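You operate a simulated robot arm through the tools that you are given. There is no shell and no other tool. Be economical: measure what you need, move in short steps, check, and stop when the job is done.

The job below is to be done with a simulated robot arm. You get a single attempt, and the scene is never put back.

## Task
Set the slider to 3 MIN, then record up to 7 MIN.
Fine: plug in the red jack; the loaded belt's white band ends at 3 MIN; switch on, keep RECORD down to the mark, hands off the belt while it runs, switch off.

The check looks at the end state, three seconds after you hand in, the way a careful person would. Anything else that was tipped, shoved, dropped, spilled or broken makes it a failure.

## Robot
A 6-joint arm with a two-finger parallel gripper, fixed in place. Base frame: the origin is at the foot of the arm, x ahead of it, y to its left, z up; the work surface is at about z = 77. Lengths are in cm, angles in rad, forces in N, time in s.
With the tool pointing down near the work surface it reaches from about 18 to 76 cm from the base axis. Its first joint turns from -2.897 to 2.897 rad. Payload 3.91 kg.
The TCP is the grasp point between the finger pads, 3 cm short of the fingertips. In the tool frame z runs along the fingers and y along their closing line. The gripper opens to 11 cm. The fingers are 2 cm wide and 1 cm thick; the gripper's body (4.8 by 11.2 cm) begins 5.5 cm behind the TCP.
Orientation is told as [roll, pitch, yaw] about the base's x, y, z axes, in that order, counted from this pose: with the fingers straight down and closing along the base's y, the tool's x points along the base's -x, its y along +y and its z along -z.

## Interface
- The arm moves only by the tool move_arm. Its argument "motion" is a list of rows, each a list of 7 numbers: the gripper command, from -1 (fully open) to 1 (shut), values between in proportion, then the shift along the base's x, y, z in cm, then the turn, a rotation vector about the base's x, y, z in rad. In form: [[gripper, tx, ty, tz, rx, ry, rz], ...]. A call has 1 to 20 rows; each row is the pose to reach, as a shift and turn from the pose commanded when the call began. A row lasts 0.2 s, in which the tool goes at most 5 cm and 0.15 rad; a call with a longer step from one row to the next is refused whole, and so is a gripper value outside its range. Where a pose cannot be reached the arm comes as near as it can. A force on the tool above 40 N (or 10 N above the force at the start of the call, whichever is more), or a blocked arm, ends the call early, and 0.2 s more pass. The fingers move at their own pace (about 4.5 cm/s each) and stop on an object; they squeeze with about 21 N. The grip force told is the motor's: it shows also when the fingers shut on nothing. Time passes only in rows, and 0.2 s behind the last, so rows that repeat a pose let the fingers close. The reply holds the time, the measured pose of the TCP, the force on the tool along the base axes, the opening and the grip force, in the units named above and with some noise.
- Cameras (640 x 400 px; columns grow to the right, rows downward): "scene" is fixed at [5.64, 49.44, 158.22]; the picture's right is [-0.84, -0.54, 0.00], its down [-0.49, 0.77, -0.41] and it looks along [0.22, -0.34, -0.91] (base axes); focal length 214 px, centre (320, 200). "wrist" rides on the gripper at [-3.6, 0, -5.7] in the tool frame; the picture's right is [0.00, -1.00, 0.00], its down [0.97, 0.00, -0.24] and it looks along [0.24, 0.00, 0.97] (tool axes); focal length 218 px, centre (320, 200). There is no depth. A picture from a camera that has moved, and an enlarged one, comes with that camera's place and axes in the base frame and with its lens. The place of the scene camera against the robot may be out by one fixed shift of up to 1.2 cm in any direction.
- snapshot(camera): a new picture of that camera. No time passes.
- move_column(by): slides the trunk up (or, below 0, down) by that many cm; the arm rides with it, the base frame stays. It gives what a move gives, with no picture.
- enlarge(camera, box): a new picture of the part [left, top, right, bottom] of that camera's present view, enlarged. No time passes.
- job_done(): hands the job in; it is judged then, once.

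Work in short steps. Places have to be worked out from the pictures, the camera data and where the tool is seen: move nearer, look again, correct. Check each grasp and each placing, and mend what went wrong. You have 120 turns and 64 pictures in all, those below and enlarged ones among them. Open the gripper and draw the arm clear of the work before you hand the job in, unless the task says otherwise; then end with one line.

The tools are called after "Request:" by a JSON object that holds its "method" and its "body". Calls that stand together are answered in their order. move_arm: Moves the arm, as the interface text tells. Its arguments: {"type":"object","properties":{"motion":{"type":"array"}},"required":["motion"]} The other tools are called the same way: move_column (by) slides the trunk up or down; snapshot (camera) takes a picture; enlarge (camera, box) takes an enlarged picture of a part of a camera's view; job_done () hands the job in.

At the start:

```text
time_s: 0.0
position: [33.0, 29.98, 117.86]
tool_rot: [0.0, 0.0, 0.0]
ft_force: [-0.4, -0.3, 0.1]
opening: 11.01
grip_force: 0.1
trunk travel left (down, up): [-50.0, 9.0]
```

scene: 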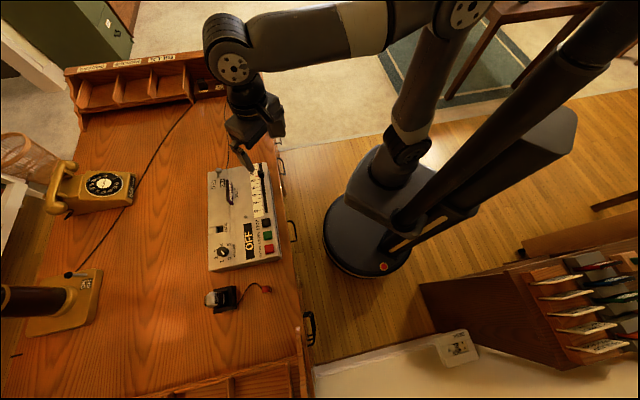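
wrist: 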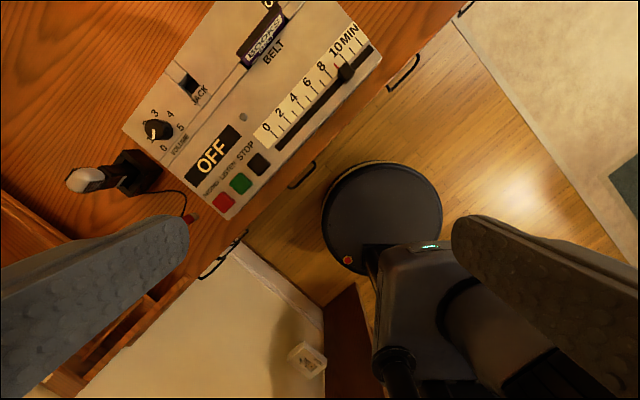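

The device is a belt dictation machine with slider, keys, OFF switch, jack socket, and a microphone with a red plug. I'll look closer at both views.

Request:
{"method": "enlarge", "body": {"camera": "wrist", "box": [60, 0, 400, 230]}}

Request:
{"method": "enlarge", "body": {"camera": "scene", "box": [180, 140, 320, 320]}}

Request:
{"method": "enlarge", "body": {"camera": "scene", "box": [60, 30, 260, 150]}}

```text
1.74 times, centred on (230, 115) of wrist
camera zoom: at [36.48, 29.87, 123.68], right [0.0, -1.0, 0.0], down [-0.97, 0.0, 0.24], along [-0.24, 0.0, -0.97], focal length 380 px, centre (476, 348)
```

zoom: 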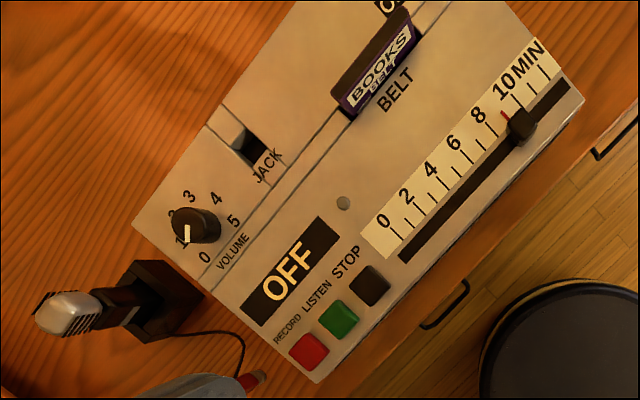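

```text
2.22 times, centred on (250, 230) of scene
camera zoom: at [5.64, 49.44, 158.22], right [-0.84, -0.54, 0.0], down [-0.49, 0.77, -0.41], along [0.22, -0.34, -0.91], focal length 477 px, centre (476, 133)
```

zoom: 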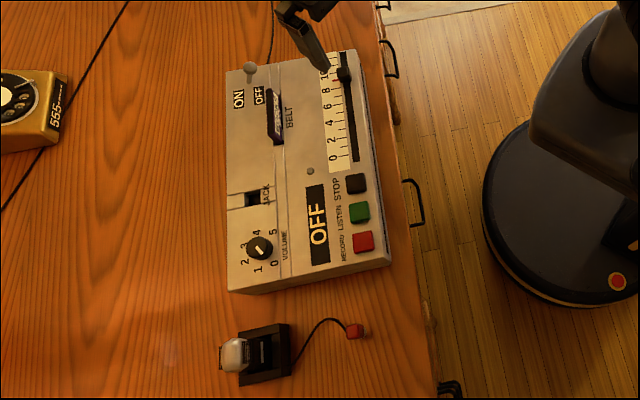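

```text
3.20 times, centred on (160, 90) of scene
camera zoom: at [5.64, 49.44, 158.22], right [-0.84, -0.54, 0.0], down [-0.49, 0.77, -0.41], along [0.22, -0.34, -0.91], focal length 686 px, centre (832, 552)
```

zoom: 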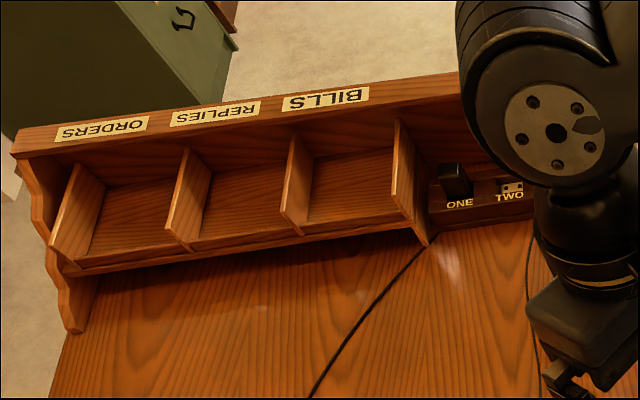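

I'll move above the machine's centre for a closer wrist view.

Request:
{"method": "move_arm", "body": {"motion": [[-1, 2, 4, 0, 0, 0, 0], [-1, 4, 8, 0, 0, 0, 0], [-1, 6, 12, -1, 0, 0, 0], [-1, 8, 16, -2, 0, 0, 0], [-1, 8, 16, -2, 0, 0, 0]]}}

Request:
{"method": "snapshot", "body": {"camera": "wrist"}}

Request:
{"method": "enlarge", "body": {"camera": "scene", "box": [180, 60, 300, 140]}}

```text
time_s: 1.2
position: [40.8, 46.06, 115.84]
tool_rot: [-0.001, -0.001, -0.001]
ft_force: [-0.1, -0.1, -0.4]
opening: 10.98
grip_force: 0.1
trunk travel left (down, up): [-50.0, 9.0]
```

```text
58 pictures are left
camera wrist: at [44.42, 45.98, 121.68], right [0.0, -1.0, 0.0], down [-0.97, 0.0, 0.24], along [-0.24, 0.0, -0.97], focal length 218 px, centre (320, 200)
```

wrist: 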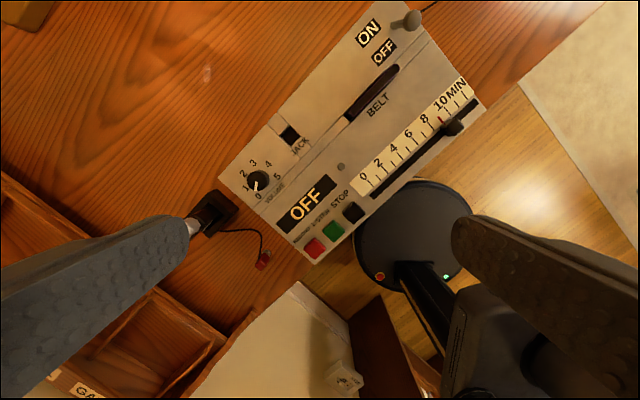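

```text
5.00 times, centred on (240, 100) of scene
camera zoom: at [5.64, 49.44, 158.22], right [-0.84, -0.54, 0.0], down [-0.49, 0.77, -0.41], along [0.22, -0.34, -0.91], focal length 1072 px, centre (720, 700)
```

zoom: 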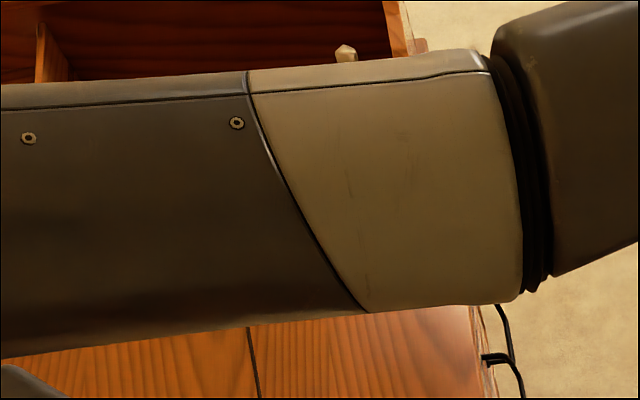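

Request:
{"method": "enlarge", "body": {"camera": "wrist", "box": [320, 0, 500, 120]}}

Request:
{"method": "enlarge", "body": {"camera": "wrist", "box": [180, 100, 390, 280]}}

```text
3.33 times, centred on (410, 60) of wrist
camera zoom: at [44.42, 45.98, 121.68], right [0.0, -1.0, 0.0], down [-0.97, 0.0, 0.24], along [-0.24, 0.0, -0.97], focal length 728 px, centre (20, 667)
```

zoom: 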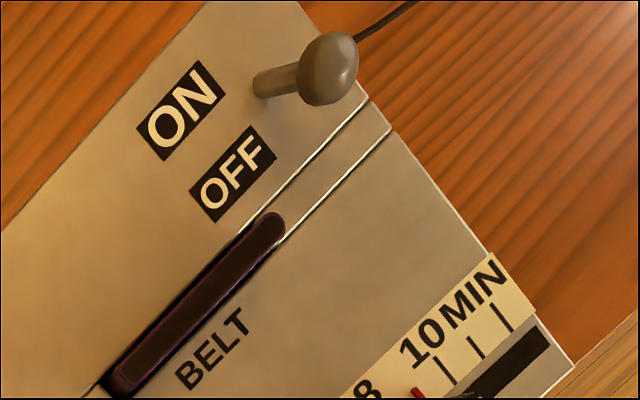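

```text
2.22 times, centred on (285, 190) of wrist
camera zoom: at [44.42, 45.98, 121.68], right [0.0, -1.0, 0.0], down [-0.97, 0.0, 0.24], along [-0.24, 0.0, -0.97], focal length 485 px, centre (398, 222)
```

zoom: 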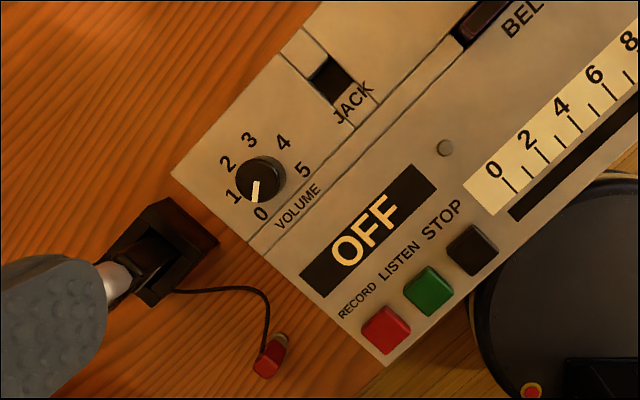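

The plug is near (21,58), the key top near (27,47,86). I'll move above the plug to see it well.

Request:
{"method": "move_arm", "body": {"motion": [[-1, -4, 2, -2, 0, 0, 0], [-1, -8, 4, -4, 0, 0, 0], [-1, -12, 6, -6, 0, 0, 0], [-1, -16, 8, -9, 0, 0, 0], [-1, -19, 10, -12, 0, 0, 0], [-1, -21, 12, -15, 0, 0, 0], [-1, -21, 12, -18, 0, 0, 0], [-1, -21, 12, -18, 0, 0, 0]]}}

Request:
{"method": "snapshot", "body": {"camera": "wrist"}}

```text
refused: row 4 steps farther than a row can; nothing moved
```

```text
54 pictures are left
camera wrist: at [44.42, 45.98, 121.68], right [0.0, -1.0, 0.0], down [-0.97, 0.0, 0.24], along [-0.24, 0.0, -0.97], focal length 218 px, centre (320, 200)
```

wrist: 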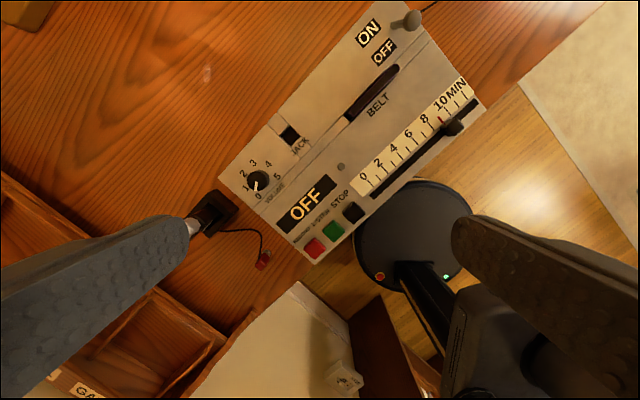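

That step was too long; I repeat it with smaller steps.

Request:
{"method": "move_arm", "body": {"motion": [[-1, -3.5, 2, -2, 0, 0, 0], [-1, -7, 4, -4, 0, 0, 0], [-1, -10.5, 6, -6, 0, 0, 0], [-1, -14, 8, -8, 0, 0, 0], [-1, -17, 10, -10, 0, 0, 0], [-1, -19, 12, -12, 0, 0, 0], [-1, -21, 12, -15, 0, 0, 0], [-1, -21, 12, -18, 0, 0, 0], [-1, -21, 12, -18, 0, 0, 0]]}}

```text
time_s: 3.2
position: [20.08, 57.91, 97.95]
tool_rot: [0.0, 0.0, -0.001]
ft_force: [-0.7, 0.4, -0.2]
opening: 10.99
grip_force: 0.0
trunk travel left (down, up): [-50.0, 9.0]
```

Now look.

Request:
{"method": "snapshot", "body": {"camera": "wrist"}}

```text
53 pictures are left
camera wrist: at [23.63, 57.84, 103.67], right [0.0, -1.0, 0.0], down [-0.97, 0.0, 0.24], along [-0.24, 0.0, -0.97], focal length 218 px, centre (320, 200)
```

wrist: 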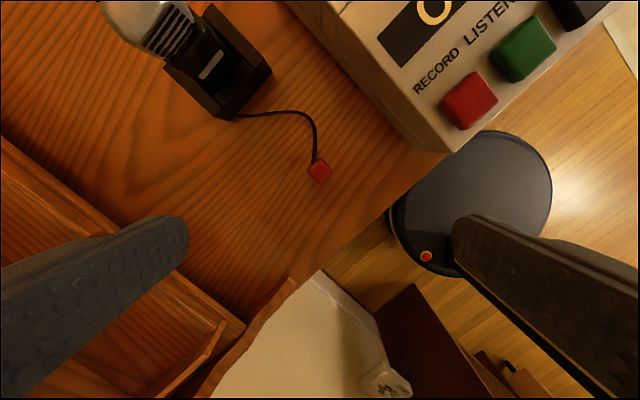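

Request:
{"method": "enlarge", "body": {"camera": "wrist", "box": [270, 100, 370, 200]}}

Request:
{"method": "enlarge", "body": {"camera": "scene", "box": [195, 240, 315, 320]}}

```text
4.00 times, centred on (320, 150) of wrist
camera zoom: at [23.63, 57.84, 103.67], right [0.0, -1.0, 0.0], down [-0.97, 0.0, 0.24], along [-0.24, 0.0, -0.97], focal length 873 px, centre (320, 400)
```

zoom: 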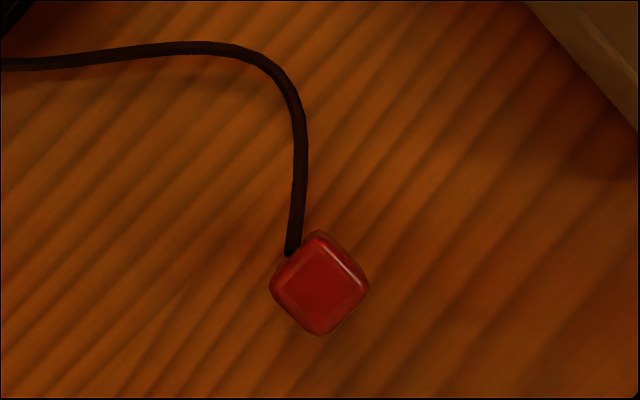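

```text
5.00 times, centred on (255, 280) of scene
camera zoom: at [5.64, 49.44, 158.22], right [-0.84, -0.54, 0.0], down [-0.49, 0.77, -0.41], along [0.22, -0.34, -0.91], focal length 1072 px, centre (645, -200)
```

zoom: 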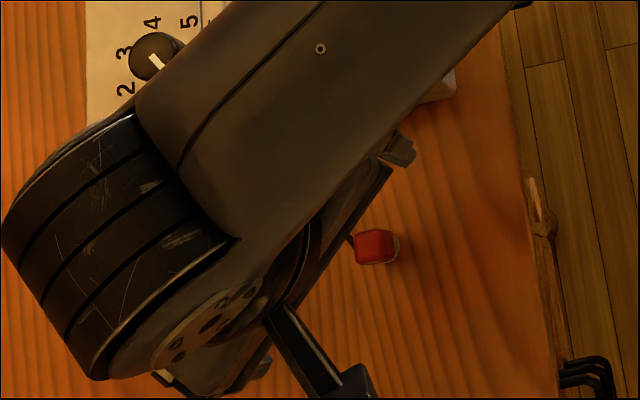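

The plug stands upright, rotated 45°. I'd like an oblique view for its height, so I shift the camera +x.

Request:
{"method": "move_arm", "body": {"motion": [[-1, 4, 0, 0, 0, 0, 0], [-1, 8, 0, 0, 0, 0, 0], [-1, 12, 0, 0, 0, 0, 0], [-1, 16, -1, -1, 0, 0, 0], [-1, 16, -1, -1, 0, 0, 0]]}}

Request:
{"method": "enlarge", "body": {"camera": "wrist", "box": [240, 260, 400, 360]}}

Request:
{"method": "snapshot", "body": {"camera": "wrist"}}

```text
time_s: 4.4
position: [36.06, 57.17, 96.96]
tool_rot: [0.0, 0.0, 0.0]
ft_force: [0.0, -0.7, -1.4]
opening: 11.01
grip_force: 0.1
trunk travel left (down, up): [-50.0, 9.0]
```

```text
4.00 times, centred on (320, 310) of wrist
camera zoom: at [39.61, 56.94, 102.66], right [0.0, -1.0, 0.0], down [-0.97, 0.0, 0.24], along [-0.24, 0.0, -0.97], focal length 873 px, centre (320, -240)
```

zoom: 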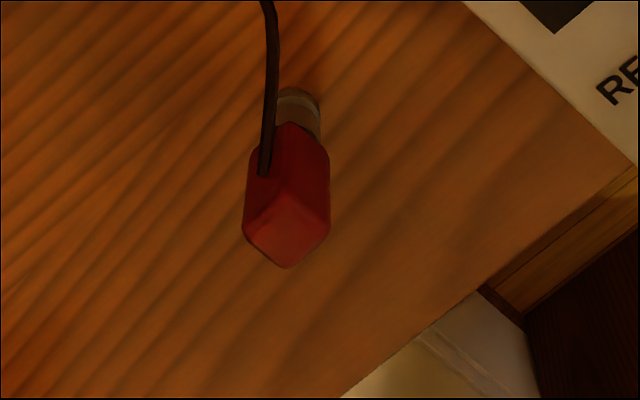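

```text
49 pictures are left
camera wrist: at [39.61, 56.94, 102.66], right [0.0, -1.0, 0.0], down [-0.97, 0.0, 0.24], along [-0.24, 0.0, -0.97], focal length 218 px, centre (320, 200)
```

wrist: 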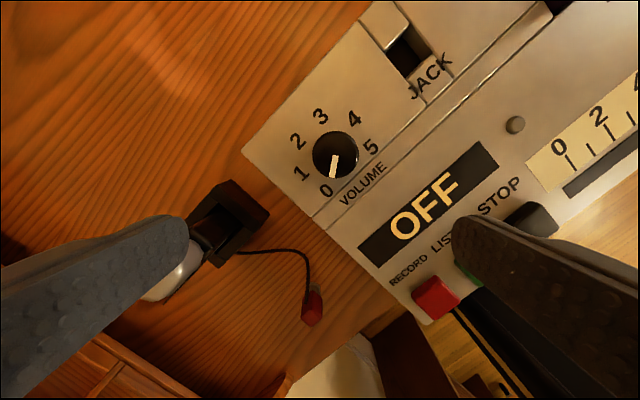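

Plug: red head z≈79.4–82, pin below, at about (21.05,57.9). Moving above it, turned 45° so the fingers close along the machine's long axis, away from the cord.

Request:
{"method": "move_arm", "body": {"motion": [[-0.4, -3, 0, 0, 0, 0, 0.14], [-0.1, -6, 0, 0, 0, 0, 0.28], [0.1, -9, 0, 0, 0, 0, 0.42], [0.1, -12, 0.3, 0, 0, 0, 0.56], [0.1, -14, 0.5, 0, 0, 0, 0.68], [0.1, -15, 0.7, -2, 0, 0, 0.785], [0.1, -15, 0.7, -4, 0, 0, 0.785], [0.1, -15, 0.7, -6, 0, 0, 0.785], [0.1, -15, 0.7, -6, 0, 0, 0.785]]}}

Request:
{"method": "snapshot", "body": {"camera": "wrist"}}

```text
time_s: 6.4
position: [20.86, 57.53, 90.83]
tool_rot: [-0.001, 0.0, 0.785]
ft_force: [0.2, 0.1, 0.4]
opening: 4.96
grip_force: 0.1
trunk travel left (down, up): [-50.0, 9.0]
```

```text
48 pictures are left
camera wrist: at [23.38, 60.14, 96.64], right [0.71, -0.71, 0.0], down [-0.69, -0.69, 0.24], along [-0.17, -0.17, -0.97], focal length 218 px, centre (320, 200)
```

wrist: 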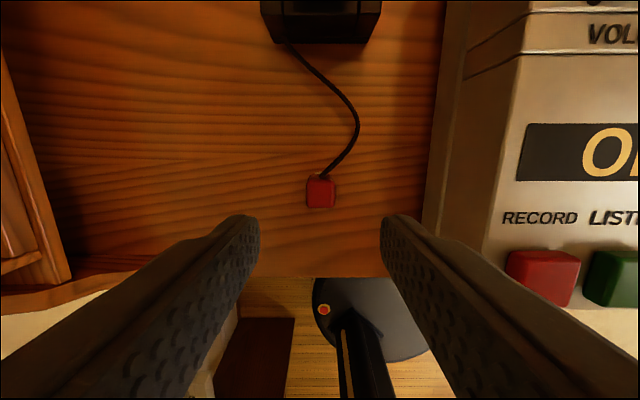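

Well centred; the plug is at about (21.2,58.0). Descending and closing.

Request:
{"method": "move_arm", "body": {"motion": [[0.1, 0.3, 0.35, -2.5, 0, 0, 0], [0.1, 0.3, 0.35, -5, 0, 0, 0], [0.1, 0.3, 0.35, -7, 0, 0, 0], [0.1, 0.3, 0.35, -8.0, 0, 0, 0], [0.1, 0.3, 0.35, -8.0, 0, 0, 0]]}}

Request:
{"method": "snapshot", "body": {"camera": "wrist"}}

```text
time_s: 7.6
position: [21.17, 58.16, 82.95]
tool_rot: [0.0, 0.0, 0.786]
ft_force: [0.1, 0.1, 0.8]
opening: 4.93
grip_force: 0.2
trunk travel left (down, up): [-50.0, 9.0]
```

```text
47 pictures are left
camera wrist: at [23.75, 60.48, 88.69], right [0.71, -0.71, 0.0], down [-0.69, -0.69, 0.24], along [-0.17, -0.17, -0.97], focal length 218 px, centre (320, 200)
```

wrist: 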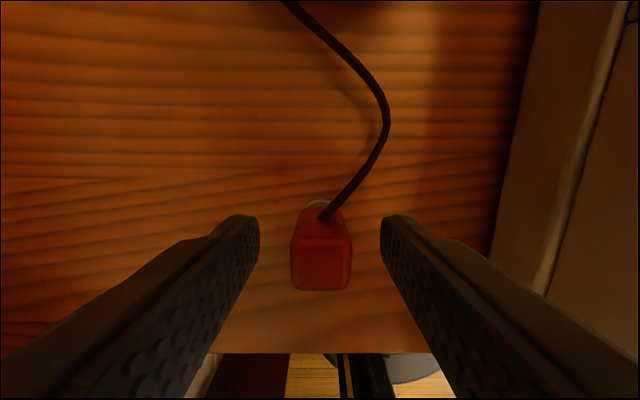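

Plug is centred between the fingers. Closing.

Request:
{"method": "move_arm", "body": {"motion": [[1, 0, 0, 0, 0, 0, 0], [1, 0, 0, 0, 0, 0, 0], [1, 0, 0, 0, 0, 0, 0], [1, 0, 0, 0, 0, 0, 0], [1, 0, 0, 0, 0, 0, 0]]}}

Request:
{"method": "move_arm", "body": {"motion": [[1, 0, 0, 2, 0, 0, 0], [1, 0, 0, 5, 0, 0, 0], [1, 0, 0, 9, 0, 0, 0], [1, 0, 0, 13, 0, 0, 0], [1, 0, 0, 13, 0, 0, 0]]}}

Request:
{"method": "snapshot", "body": {"camera": "wrist"}}

```text
time_s: 8.8
position: [21.32, 57.98, 82.98]
tool_rot: [0.0, -0.001, 0.786]
ft_force: [-0.5, 0.2, 0.4]
opening: 1.98
grip_force: 21.4
trunk travel left (down, up): [-50.0, 9.0]
```

```text
time_s: 10.0
position: [21.22, 57.98, 95.95]
tool_rot: [-0.001, -0.002, 0.785]
ft_force: [-0.5, 0.1, 0.0]
opening: 1.97
grip_force: 21.0
trunk travel left (down, up): [-50.0, 9.0]
```

```text
46 pictures are left
camera wrist: at [23.74, 60.38, 101.72], right [0.71, -0.71, 0.0], down [-0.69, -0.69, 0.24], along [-0.17, -0.17, -0.97], focal length 218 px, centre (320, 200)
```

wrist: 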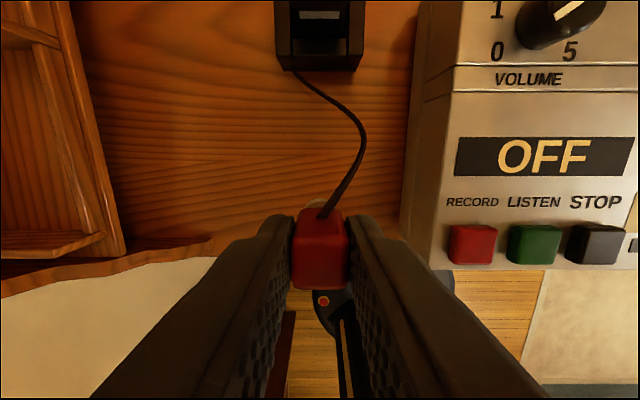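

Plug held. Moving over the jack at about (46,50.8), staying high.

Request:
{"method": "move_arm", "body": {"motion": [[1, 4, -1.2, 0.5, 0, 0, 0], [1, 8, -2.4, 1, 0, 0, 0], [1, 12, -3.6, 1, 0, 0, 0], [1, 16, -4.8, 1, 0, 0, 0], [1, 20, -6, 1, 0, 0, 0], [1, 22.5, -8, 1, 0, 0, 0], [1, 22.5, -8, 1, 0, 0, 0]]}}

Request:
{"method": "snapshot", "body": {"camera": "wrist"}}

Request:
{"method": "snapshot", "body": {"camera": "scene"}}

```text
time_s: 11.6
position: [43.76, 49.92, 96.88]
tool_rot: [0.002, 0.0, 0.786]
ft_force: [0.1, -0.3, -0.7]
opening: 1.93
grip_force: 20.9
trunk travel left (down, up): [-50.0, 9.0]
```

```text
45 pictures are left
camera wrist: at [46.26, 52.4, 102.69], right [0.71, -0.71, 0.0], down [-0.69, -0.69, 0.24], along [-0.17, -0.17, -0.97], focal length 218 px, centre (320, 200)
```

wrist: 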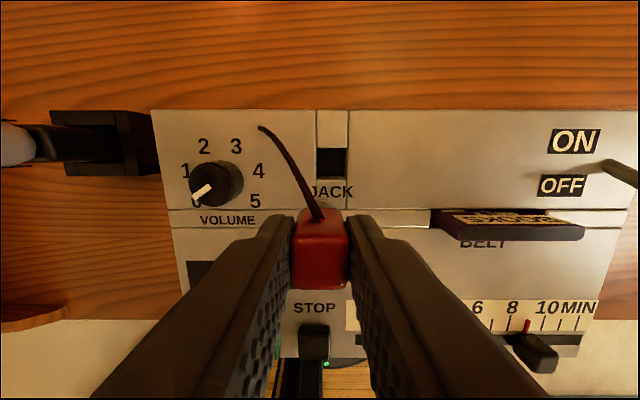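

```text
44 pictures are left
```

scene: 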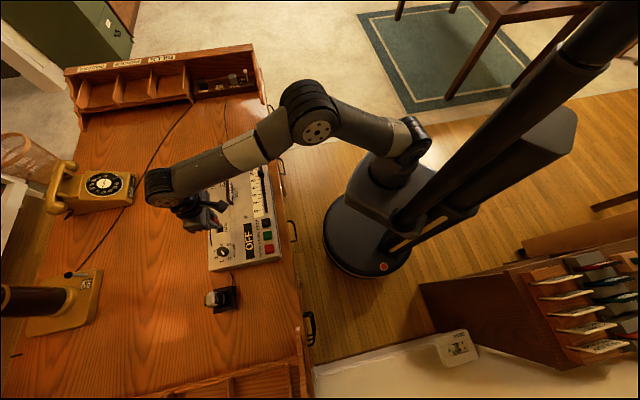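

Jack hole is visible beyond the plug. Enlarging it, and the outlets.

Request:
{"method": "enlarge", "body": {"camera": "wrist", "box": [260, 90, 420, 230]}}

Request:
{"method": "enlarge", "body": {"camera": "scene", "box": [170, 50, 290, 130]}}

```text
2.86 times, centred on (340, 160) of wrist
camera zoom: at [46.26, 52.4, 102.69], right [0.71, -0.71, 0.0], down [-0.69, -0.69, 0.24], along [-0.17, -0.17, -0.97], focal length 624 px, centre (263, 314)
```

zoom: 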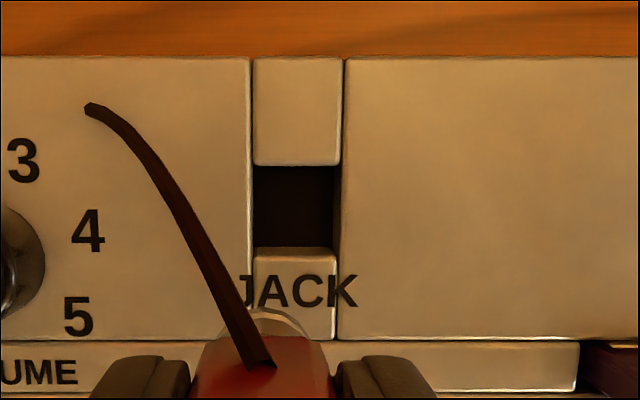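

```text
5.00 times, centred on (230, 90) of scene
camera zoom: at [5.64, 49.44, 158.22], right [-0.84, -0.54, 0.0], down [-0.49, 0.77, -0.41], along [0.22, -0.34, -0.91], focal length 1072 px, centre (770, 750)
```

zoom: 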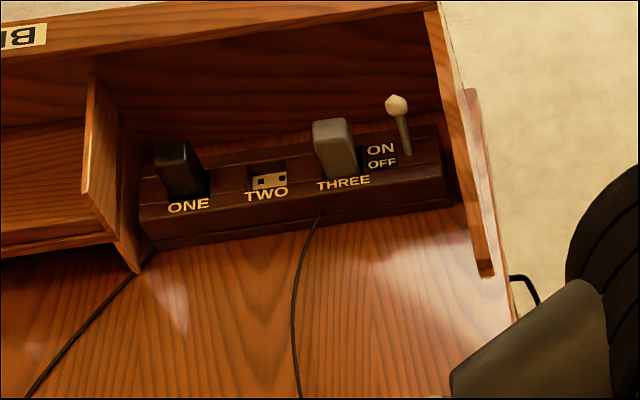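

Hole centre ≈ (46.0,50.85), plug offset small. Moving over it with the pin ~1 cm above the surface.

Request:
{"method": "move_arm", "body": {"motion": [[1, 1.3, 0.5, 0, 0, 0, 0], [1, 2.3, 1.0, -2, 0, 0, 0], [1, 2.3, 1.0, -4.2, 0, 0, 0], [1, 2.3, 1.0, -4.2, 0, 0, 0]]}}

Request:
{"method": "enlarge", "body": {"camera": "wrist", "box": [240, 130, 400, 310]}}

```text
time_s: 12.6
position: [46.02, 51.08, 92.84]
tool_rot: [0.0, 0.001, 0.785]
ft_force: [-0.3, -0.7, -0.1]
opening: 1.95
grip_force: 20.7
trunk travel left (down, up): [-50.0, 9.0]
```

```text
2.22 times, centred on (320, 220) of wrist
camera zoom: at [48.51, 53.44, 98.5], right [0.71, -0.71, 0.0], down [-0.69, -0.69, 0.24], along [-0.17, -0.17, -0.97], focal length 485 px, centre (320, 156)
```

zoom: 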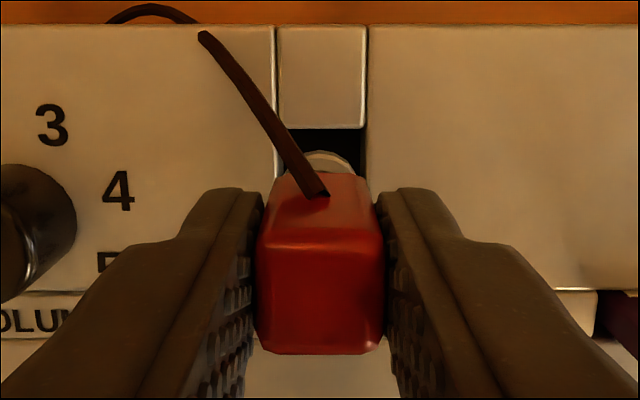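

Alignment looks right laterally and front-to-back. Descending slowly.

Request:
{"method": "move_arm", "body": {"motion": [[1, 0, 0, -0.7, 0, 0, 0], [1, 0, 0, -1.4, 0, 0, 0], [1, 0, 0, -2.0, 0, 0, 0], [1, 0, 0, -2.6, 0, 0, 0], [1, 0, 0, -3.2, 0, 0, 0], [1, 0, 0, -3.8, 0, 0, 0], [1, 0, 0, -4.2, 0, 0, 0]]}}

Request:
{"method": "enlarge", "body": {"camera": "wrist", "box": [240, 130, 400, 310]}}

```text
time_s: 14.2
position: [45.96, 51.0, 88.75]
tool_rot: [0.0, -0.005, 0.786]
ft_force: [0.7, 1.8, 21.5]
opening: 1.97
grip_force: 20.5
trunk travel left (down, up): [-50.0, 9.0]
```

```text
2.22 times, centred on (320, 220) of wrist
camera zoom: at [48.52, 53.43, 94.49], right [0.71, -0.71, 0.0], down [-0.69, -0.69, 0.24], along [-0.17, -0.17, -0.97], focal length 485 px, centre (320, 156)
```

zoom: 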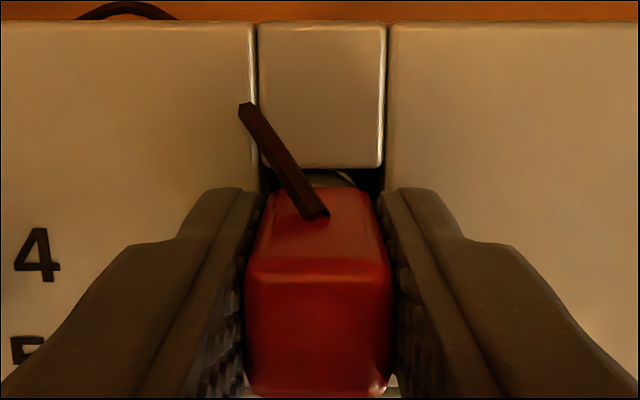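

It met 21 N at z=88.75 and the plug seems to have slid up about 1 cm in the grip. Checking from the scene camera.

Request:
{"method": "enlarge", "body": {"camera": "scene", "box": [180, 180, 280, 260]}}

Request:
{"method": "enlarge", "body": {"camera": "wrist", "box": [285, 185, 365, 255]}}

```text
5.00 times, centred on (230, 220) of scene
camera zoom: at [5.64, 49.44, 158.22], right [-0.84, -0.54, 0.0], down [-0.49, 0.77, -0.41], along [0.22, -0.34, -0.91], focal length 1072 px, centre (770, 100)
```

zoom: 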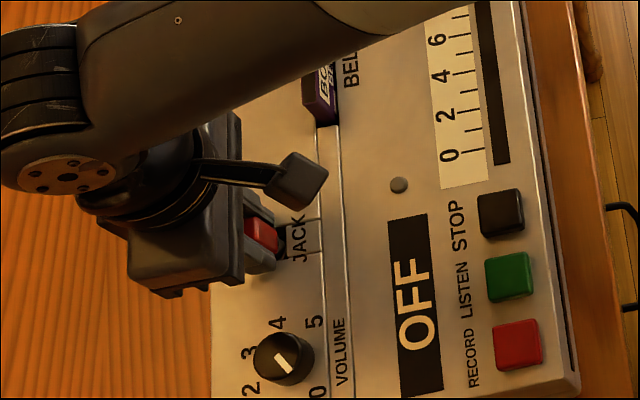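

```text
5.71 times, centred on (325, 220) of wrist
camera zoom: at [48.52, 53.43, 94.49], right [0.71, -0.71, 0.0], down [-0.69, -0.69, 0.24], along [-0.17, -0.17, -0.97], focal length 1247 px, centre (291, 86)
```

zoom: 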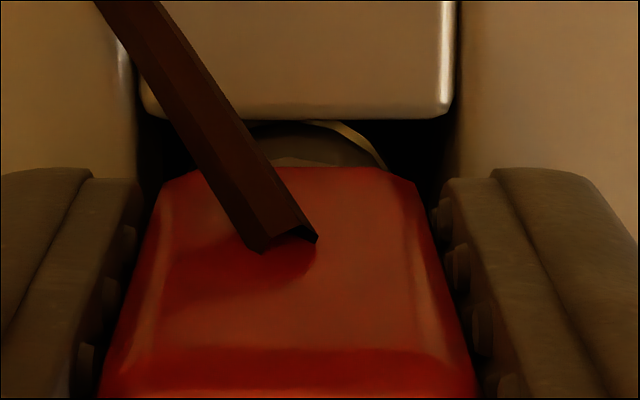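

The pin is in the hole. I'll release and rise to see how it stands; then press from above if necessary.

Request:
{"method": "move_arm", "body": {"motion": [[0.6, 0, 0, 0.2, 0, 0, 0], [0.4, 0, 0, 0.2, 0, 0, 0], [0.4, 0, 0, 0.2, 0, 0, 0], [0.4, 0, 0, 2, 0, 0, 0], [0.4, 0, 0, 5, 0, 0, 0], [0.4, 3, 3, 7, 0, 0, 0], [0.4, 3, 3, 7, 0, 0, 0]]}}

Request:
{"method": "enlarge", "body": {"camera": "wrist", "box": [240, 190, 400, 310]}}

Request:
{"method": "snapshot", "body": {"camera": "wrist"}}

```text
time_s: 15.8
position: [49.12, 54.1, 95.55]
tool_rot: [-0.002, -0.001, 0.785]
ft_force: [0.1, 0.1, 0.0]
opening: 3.32
grip_force: 0.1
trunk travel left (down, up): [-50.0, 9.0]
```

```text
3.33 times, centred on (320, 250) of wrist
camera zoom: at [51.55, 56.47, 101.3], right [0.71, -0.71, 0.0], down [-0.69, -0.69, 0.24], along [-0.17, -0.17, -0.97], focal length 728 px, centre (320, 33)
```

zoom: 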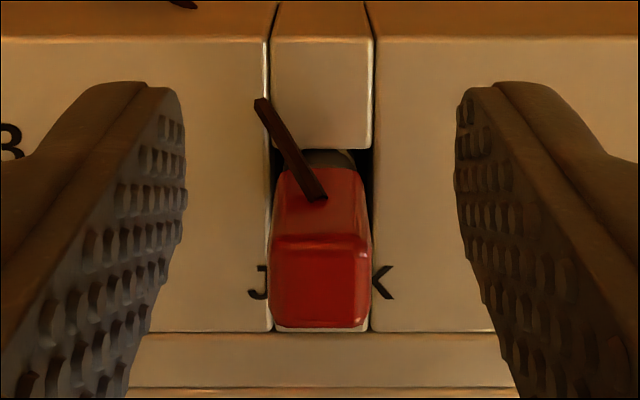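

```text
36 pictures are left
camera wrist: at [51.55, 56.47, 101.3], right [0.71, -0.71, 0.0], down [-0.69, -0.69, 0.24], along [-0.17, -0.17, -0.97], focal length 218 px, centre (320, 200)
```

wrist: 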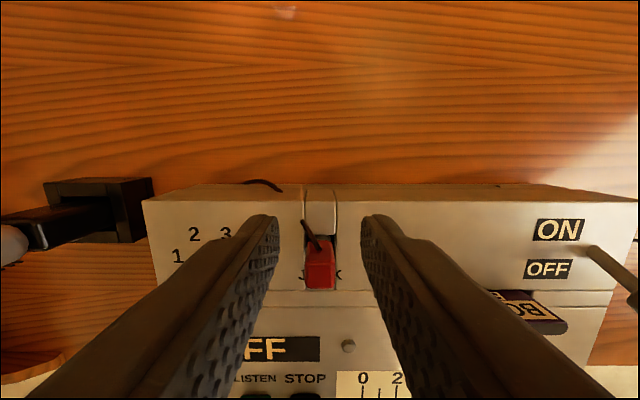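

The plug stands upright but only ~0.7 cm deep (its top at ≈89). I'll shut the fingers and press it down from above.

Request:
{"method": "move_arm", "body": {"motion": [[1, -1.6, -1.6, 0.5, 0, 0, 0], [1, -3.2, -3.2, 0.5, 0, 0, 0], [1, -3.2, -3.2, 0.5, 0, 0, 0], [1, -3.2, -3.2, 0, 0, 0, 0], [1, -3.2, -3.2, -1.5, 0, 0, 0], [1, -3.2, -3.2, -2.5, 0, 0, 0], [1, -3.2, -3.2, -3.0, 0, 0, 0], [1, -3.2, -3.2, -3.4, 0, 0, 0], [1, -3.2, -3.2, -3.8, 0, 0, 0], [1, -3.2, -3.2, -4.2, 0, 0, 0]]}}

```text
time_s: 18.0
position: [46.01, 50.84, 92.34]
tool_rot: [0.001, -0.017, 0.785]
ft_force: [-3.9, -5.3, 16.8]
opening: 0.0
grip_force: 21.4
trunk travel left (down, up): [-50.0, 9.0]
stopped in row 10: the force on the tool passed its limit (the readings are from after the stop); the commanded pose is now the measured one
```

The plug would not go deeper at 40 N. I back off behind the machine and open wide for a low oblique view of pin and hole.

Request:
{"method": "move_arm", "body": {"motion": [[1, 0, 0, 2.5, 0, 0, 0], [0, 2.5, 2.5, 3, 0, 0, 0], [-1, 5.5, 5.5, 1, 0, 0, 0], [-1, 6, 6, -1, 0, 0, 0], [-1, 6, 6, -2, 0, 0, 0], [-1, 6, 6, -2, 0, 0, 0]]}}

Request:
{"method": "enlarge", "body": {"camera": "wrist", "box": [270, 230, 370, 350]}}

```text
time_s: 19.4
position: [49.96, 54.51, 89.78]
tool_rot: [0.002, -0.013, 0.786]
ft_force: [0.3, 0.8, 0.0]
opening: 10.36
grip_force: 0.0
out of reach, approached as far as the arm can: row 3, 4, 5, 6
trunk travel left (down, up): [-50.0, 9.0]
```

```text
3.33 times, centred on (320, 290) of wrist
camera zoom: at [52.48, 56.8, 95.65], right [0.71, -0.71, 0.0], down [-0.69, -0.69, 0.23], along [-0.16, -0.16, -0.97], focal length 728 px, centre (320, -100)
```

zoom: 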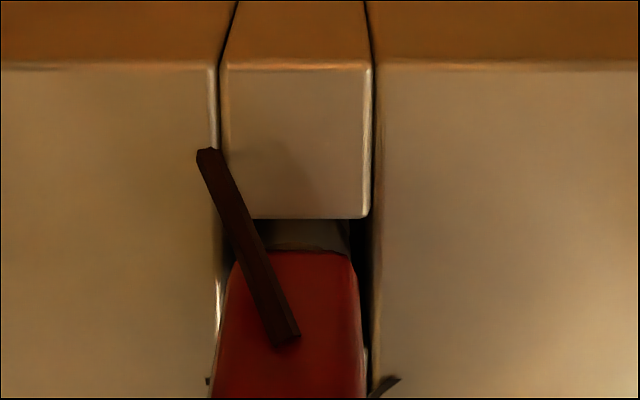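

In this view the pin disappears well below the edge, so it appears seated in the well. Next, the slider: moving above its knob near (47,26).

Request:
{"method": "move_arm", "body": {"motion": [[-1, 0, 0, 4, 0, 0, 0], [-0.5, -2, -1, 8, 0, 0, 0], [-0.3, -4, -5, 8, 0, 0, 0], [-0.2, -4, -9.5, 8, 0, 0, 0], [-0.2, -4, -14, 8, 0, 0, 0], [-0.2, -4, -18.5, 8, 0, 0, 0], [-0.2, -4, -23, 8, 0, 0, 0], [-0.2, -4, -27, 8, 0, 0, 0], [-0.2, -4, -27, 8, 0, 0, 0], [-0.2, -4, -27, 8, 0, 0, 0]]}}

Request:
{"method": "snapshot", "body": {"camera": "wrist"}}

```text
time_s: 21.6
position: [46.06, 27.53, 97.77]
tool_rot: [0.002, -0.011, 0.784]
ft_force: [0.7, -0.3, 0.2]
opening: 6.59
grip_force: 0.2
out of reach, approached as far as the arm can: row 1
trunk travel left (down, up): [-50.0, 9.0]
```

```text
34 pictures are left
camera wrist: at [48.51, 29.92, 103.67], right [0.71, -0.71, 0.0], down [-0.69, -0.69, 0.23], along [-0.16, -0.16, -0.97], focal length 218 px, centre (320, 200)
```

wrist: 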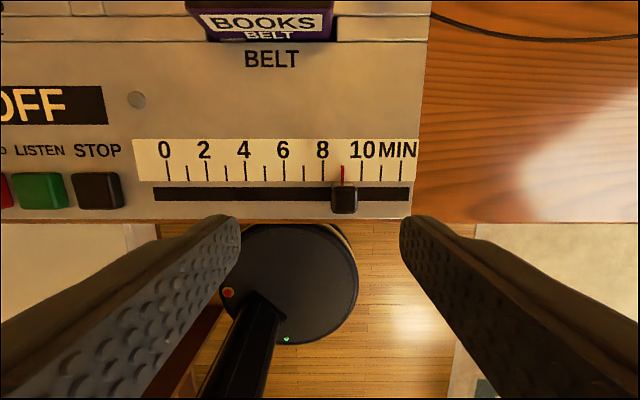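

The pointer reads 9; one minute ≈ 1.735 cm. Knob at about (47.0,25.9). Descending around it, fingers on both sides along the slot.

Request:
{"method": "move_arm", "body": {"motion": [[-0.2, 0.9, -1.6, 0, 0, 0, 0], [-0.2, 0.9, -1.6, -3, 0, 0, 0], [-0.2, 0.9, -1.6, -6, 0, 0, 0], [-0.2, 0.9, -1.6, -8, 0, 0, 0], [-0.2, 0.9, -1.6, -8.7, 0, 0, 0], [-0.2, 0.9, -1.6, -8.7, 0, 0, 0]]}}

Request:
{"method": "snapshot", "body": {"camera": "wrist"}}

```text
time_s: 23.0
position: [46.85, 25.77, 89.23]
tool_rot: [0.003, -0.011, 0.786]
ft_force: [-0.1, -0.3, -0.4]
opening: 6.61
grip_force: 0.0
trunk travel left (down, up): [-50.0, 9.0]
```

```text
33 pictures are left
camera wrist: at [49.31, 28.22, 95.0], right [0.71, -0.71, 0.0], down [-0.69, -0.69, 0.23], along [-0.16, -0.16, -0.97], focal length 218 px, centre (320, 200)
```

wrist: 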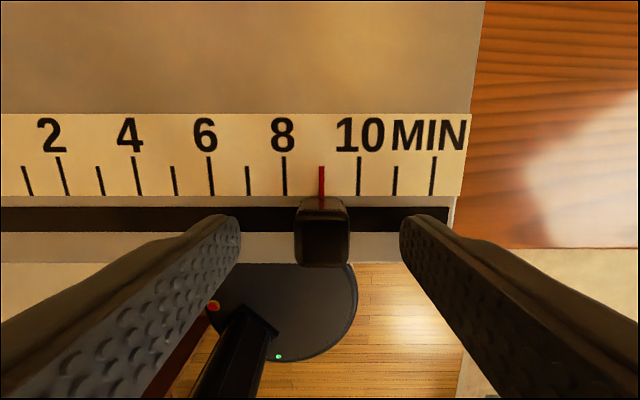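

Knob centred between the fingers. Closing on it, then dragging toward 3.

Request:
{"method": "move_arm", "body": {"motion": [[1, 0, 0, 0, 0, 0, 0], [1, 0, 0, 0, 0, 0, 0], [1, 0, 0, 0, 0, 0, 0], [1, 0, 0, 0, 0, 0, 0], [1, 0, 0, 0, 0, 0, 0], [1, -0.5, 0.5, 0, 0, 0, 0], [1, -1.3, 1.3, 0, 0, 0, 0], [1, -2.1, 2.1, 0, 0, 0, 0], [1, -2.9, 2.9, 0, 0, 0, 0], [1, -3.7, 3.7, 0, 0, 0, 0], [1, -4.5, 4.5, 0, 0, 0, 0], [1, -5.3, 5.3, 0, 0, 0, 0], [1, -6.1, 6.1, 0, 0, 0, 0], [1, -6.7, 6.7, 0, 0, 0, 0], [1, -7.1, 7.1, 0, 0, 0, 0], [1, -7.3, 7.3, 0, 0, 0, 0], [1, -7.3, 7.3, 0, 0, 0, 0]]}}

Request:
{"method": "enlarge", "body": {"camera": "wrist", "box": [220, 100, 420, 280]}}

```text
time_s: 26.6
position: [39.57, 33.21, 89.33]
tool_rot: [0.001, -0.011, 0.786]
ft_force: [-0.7, -0.2, -0.3]
opening: 1.97
grip_force: 21.2
trunk travel left (down, up): [-50.0, 9.0]
```

```text
2.22 times, centred on (320, 190) of wrist
camera zoom: at [41.98, 35.56, 95.02], right [0.71, -0.71, 0.0], down [-0.69, -0.69, 0.23], along [-0.16, -0.16, -0.97], focal length 485 px, centre (320, 222)
```

zoom: 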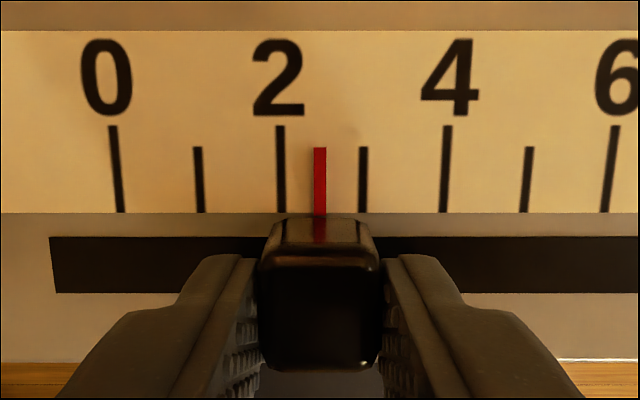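

Pointer at 2.48, so scale is ≈1.6 cm/min. Moving back 0.83 cm.

Request:
{"method": "move_arm", "body": {"motion": [[1, 0.3, -0.3, 0, 0, 0, 0], [1, 0.59, -0.59, 0, 0, 0, 0], [1, 0.59, -0.59, 0, 0, 0, 0]]}}

Request:
{"method": "enlarge", "body": {"camera": "wrist", "box": [220, 100, 420, 280]}}

```text
time_s: 27.4
position: [40.01, 32.7, 89.17]
tool_rot: [0.003, -0.011, 0.785]
ft_force: [-0.5, 0.4, -0.4]
opening: 1.95
grip_force: 21.3
trunk travel left (down, up): [-50.0, 9.0]
```

```text
2.22 times, centred on (320, 190) of wrist
camera zoom: at [42.57, 34.97, 95.02], right [0.71, -0.71, 0.0], down [-0.69, -0.69, 0.23], along [-0.16, -0.16, -0.97], focal length 485 px, centre (320, 222)
```

zoom: 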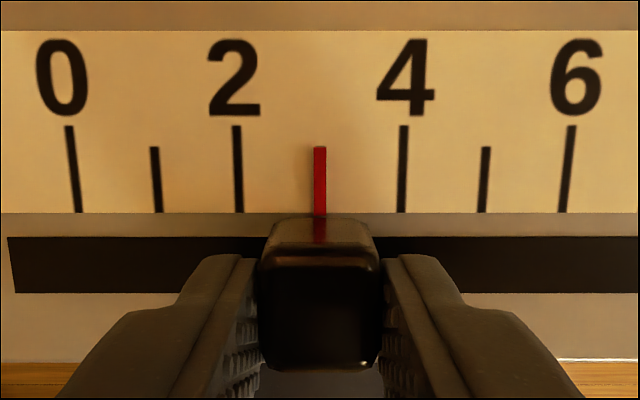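

Exactly on 3. Releasing, lifting, and moving to look at the ON/OFF lever.

Request:
{"method": "move_arm", "body": {"motion": [[0.6, 0, 0, 0, 0, 0, 0], [0.4, 0, 0, 0, 0, 0, 0], [0.4, 0, 0, 0, 0, 0, 0], [0.4, 0, 0, 3, 0, 0, 0], [0.4, 0, 0, 7, 0, 0, 0], [0.4, 4, 0, 9, 0, 0, 0], [0.8, 8, 0, 9, 0, 0, 0], [1, 12, 0, 9, 0, 0, 0], [1, 15, 0, 9, 0, 0, 0], [1, 15, 0, 9, 0, 0, 0]]}}

Request:
{"method": "snapshot", "body": {"camera": "wrist"}}

```text
time_s: 29.6
position: [54.93, 32.63, 98.21]
tool_rot: [0.001, -0.01, 0.786]
ft_force: [-0.7, -0.4, -1.6]
opening: 0.0
grip_force: 20.8
trunk travel left (down, up): [-50.0, 9.0]
```

```text
30 pictures are left
camera wrist: at [57.53, 34.95, 103.94], right [0.71, -0.71, 0.0], down [-0.69, -0.69, 0.23], along [-0.16, -0.16, -0.97], focal length 218 px, centre (320, 200)
```

wrist: 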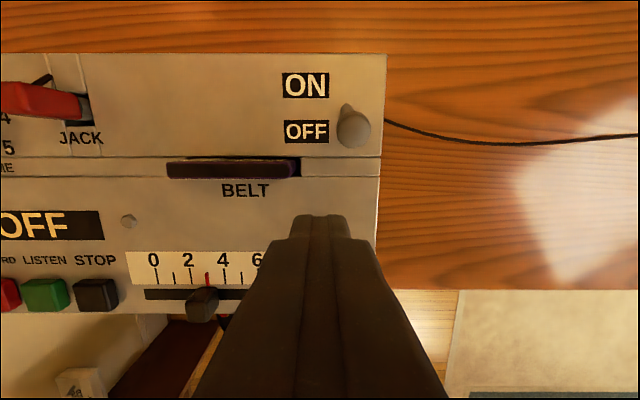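

The plug looks tilted now; enlarging it.

Request:
{"method": "enlarge", "body": {"camera": "wrist", "box": [0, 50, 130, 150]}}

Request:
{"method": "enlarge", "body": {"camera": "scene", "box": [200, 180, 280, 250]}}

```text
4.00 times, centred on (65, 100) of wrist
camera zoom: at [57.53, 34.95, 103.94], right [0.71, -0.71, 0.0], down [-0.69, -0.69, 0.23], along [-0.16, -0.16, -0.97], focal length 873 px, centre (1340, 600)
```

zoom: 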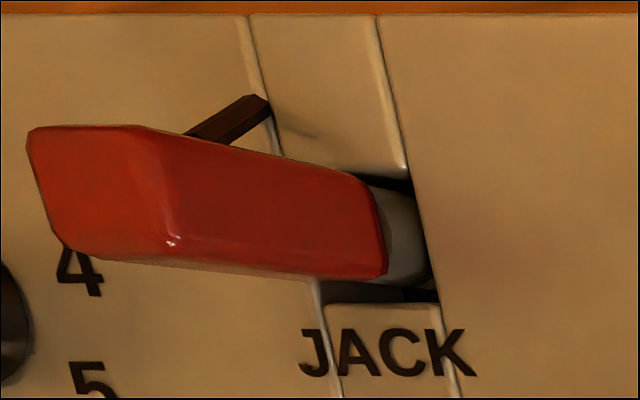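

```text
5.71 times, centred on (240, 215) of scene
camera zoom: at [5.64, 49.44, 158.22], right [-0.84, -0.54, 0.0], down [-0.49, 0.77, -0.41], along [0.22, -0.34, -0.91], focal length 1226 px, centre (777, 114)
```

zoom: 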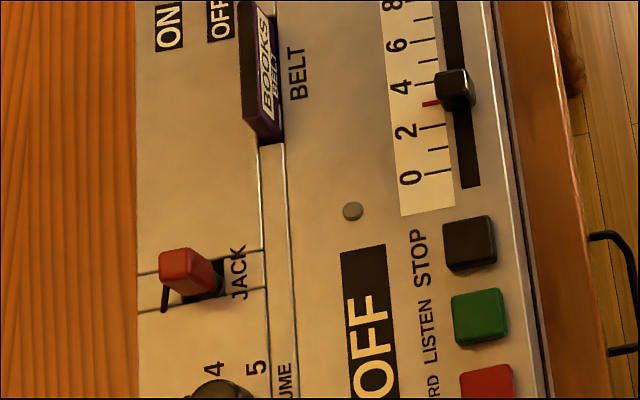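

The plug is upright and seated (its axis matches vertical). The lever tip is near (59.9,34.2), leaning to OFF; I'll place shut fingers on its front side and lower.

Request:
{"method": "move_arm", "body": {"motion": [[1, 2.5, -0.7, 0, 0, 0, 0], [1, 2.5, -0.7, -3, 0, 0, 0], [1, 2.5, -0.7, -6, 0, 0, 0], [1, 2.5, -0.7, -8.2, 0, 0, 0], [1, 2.5, -0.7, -8.2, 0, 0, 0]]}}

Request:
{"method": "snapshot", "body": {"camera": "wrist"}}

```text
time_s: 30.8
position: [57.54, 31.87, 89.98]
tool_rot: [0.002, -0.009, 0.784]
ft_force: [-0.2, 0.7, 0.0]
opening: 0.0
grip_force: 21.1
trunk travel left (down, up): [-50.0, 9.0]
```

```text
27 pictures are left
camera wrist: at [60.05, 34.29, 95.78], right [0.71, -0.71, 0.0], down [-0.69, -0.69, 0.23], along [-0.16, -0.16, -0.97], focal length 218 px, centre (320, 200)
```

wrist: 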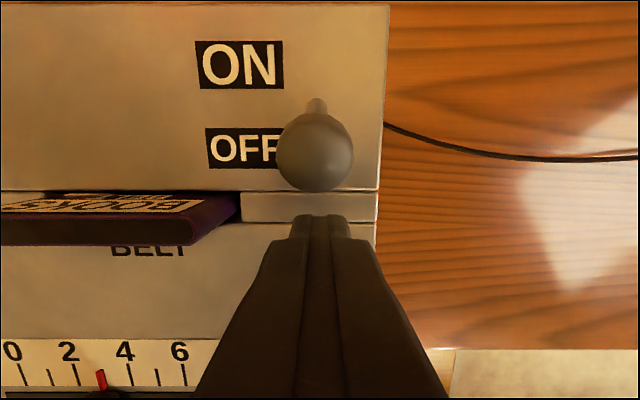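

Aligned with the lever. Pushing it toward ON.

Request:
{"method": "move_arm", "body": {"motion": [[1, 0.6, 0.6, 0, 0, 0, 0], [1, 1.2, 1.2, 0, 0, 0, 0], [1, 1.8, 1.8, 0, 0, 0, 0], [1, 2.4, 2.4, 0, 0, 0, 0], [1, 3.0, 3.0, 0, 0, 0, 0], [1, 3.6, 3.6, 0, 0, 0, 0], [1, 4.0, 4.0, 0, 0, 0, 0]]}}

Request:
{"method": "snapshot", "body": {"camera": "wrist"}}

```text
time_s: 32.4
position: [61.42, 35.84, 90.21]
tool_rot: [0.003, -0.012, 0.786]
ft_force: [-8.0, -8.2, 7.6]
opening: 0.0
grip_force: 20.4
trunk travel left (down, up): [-50.0, 9.0]
```

```text
26 pictures are left
camera wrist: at [63.95, 38.16, 95.92], right [0.71, -0.71, 0.0], down [-0.69, -0.69, 0.23], along [-0.16, -0.16, -0.97], focal length 218 px, centre (320, 200)
```

wrist: 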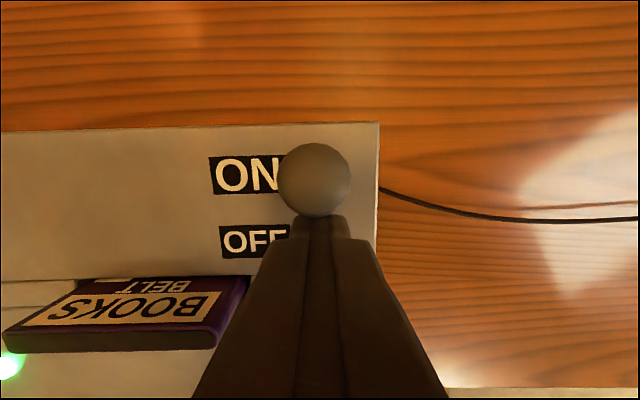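

The lamp turned green, so the machine is on. Backing off and rising, then over toward the keys.

Request:
{"method": "move_arm", "body": {"motion": [[1, -1.5, -1.5, 0, 0, 0, 0], [1, -3, -3, 1, 0, 0, 0], [1, -3.5, -3.5, 4.5, 0, 0, 0], [1, -4.5, -3, 8.5, 0, 0, 0], [1, -9, -2, 9, 0, 0, 0], [1, -13.5, -1, 9, 0, 0, 0], [1, -17.5, 1, 9, 0, 0, 0], [1, -21, 4, 9, 0, 0, 0], [1, -24, 7, 9, 0, 0, 0], [1, -27, 9, 9, 0, 0, 0], [1, -27, 9, 9, 0, 0, 0]]}}

Request:
{"method": "snapshot", "body": {"camera": "wrist"}}

```text
time_s: 34.8
position: [34.54, 44.95, 99.1]
tool_rot: [0.002, -0.011, 0.783]
ft_force: [0.1, 0.7, 0.3]
opening: 0.01
grip_force: 20.8
trunk travel left (down, up): [-50.0, 9.0]
```

```text
25 pictures are left
camera wrist: at [37.03, 47.32, 104.88], right [0.71, -0.71, 0.0], down [-0.69, -0.69, 0.23], along [-0.16, -0.16, -0.97], focal length 218 px, centre (320, 200)
```

wrist: 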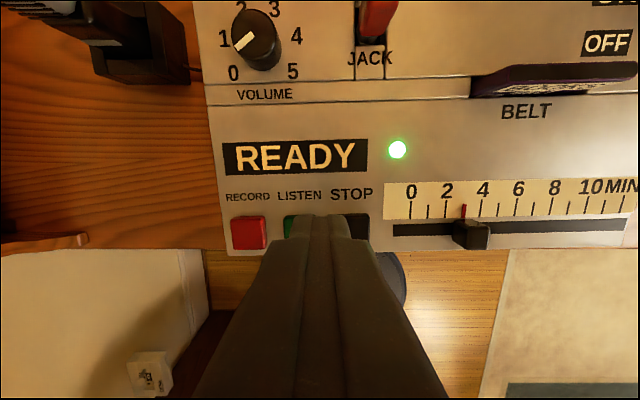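

Display says READY, slider at 3. Moving above the RECORD key (≈27.2,46.9) and checking whether the scene camera can see the scale.

Request:
{"method": "move_arm", "body": {"motion": [[1, -3.6, 1, 0, 0, 0, 0], [1, -7.3, 1.9, 0, 0, 0, 0], [1, -7.3, 1.9, -3, 0, 0, 0], [1, -7.3, 1.9, -6, 0, 0, 0], [1, -7.3, 1.9, -6, 0, 0, 0]]}}

Request:
{"method": "snapshot", "body": {"camera": "scene"}}

Request:
{"method": "snapshot", "body": {"camera": "wrist"}}

```text
time_s: 36.0
position: [27.33, 46.93, 93.03]
tool_rot: [0.002, -0.009, 0.786]
ft_force: [-0.2, 0.4, 0.1]
opening: 0.0
grip_force: 20.7
trunk travel left (down, up): [-50.0, 9.0]
```

```text
24 pictures are left
```

scene: 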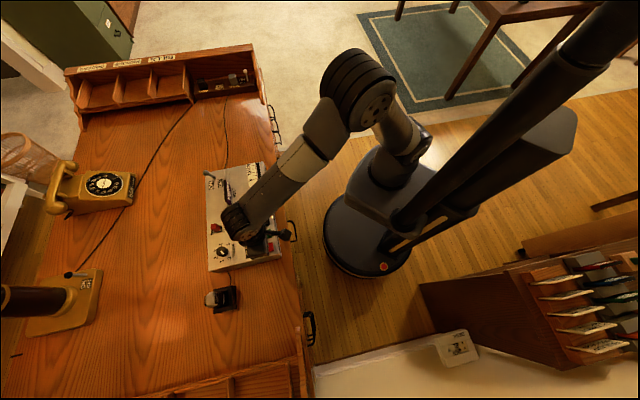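

```text
23 pictures are left
camera wrist: at [29.85, 49.2, 98.88], right [0.71, -0.71, 0.0], down [-0.69, -0.69, 0.23], along [-0.16, -0.16, -0.97], focal length 218 px, centre (320, 200)
```

wrist: 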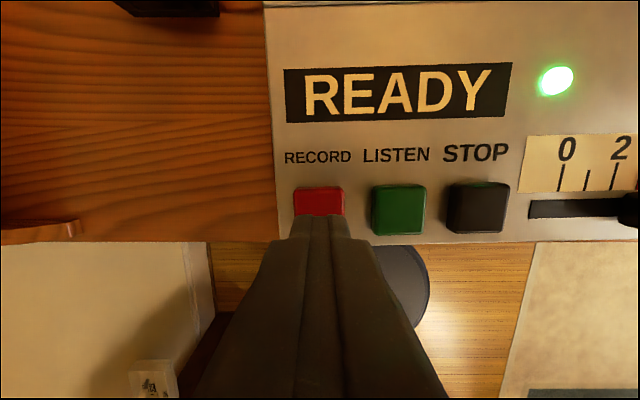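

The forearm hides part of the scale in the scene view, so I'll tilt the tool so the wrist camera looks along the scale while pressing.

Request:
{"method": "move_arm", "body": {"motion": [[1, 0, 0, 0, -0.1, -0.1, 0], [1, 0, 0, 0, -0.2, -0.2, 0], [1, 0, 0, 0, -0.3, -0.3, 0], [1, -0.3, 0.3, 0, -0.33, -0.33, 0], [1, -0.3, 0.3, 0, -0.33, -0.33, 0]]}}

Request:
{"method": "snapshot", "body": {"camera": "wrist"}}

```text
time_s: 37.2
position: [26.94, 47.01, 92.98]
tool_rot: [-0.465, -0.011, 0.79]
ft_force: [0.4, 0.3, 0.3]
opening: 0.0
grip_force: 21.2
trunk travel left (down, up): [-50.0, 9.0]
```

```text
22 pictures are left
camera wrist: at [27.67, 51.33, 98.22], right [0.63, -0.63, 0.45], down [-0.76, -0.61, 0.2], along [0.15, -0.47, -0.87], focal length 218 px, centre (320, 200)
```

wrist: 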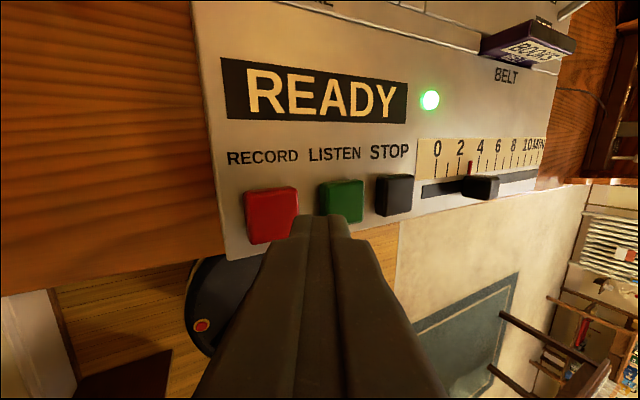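

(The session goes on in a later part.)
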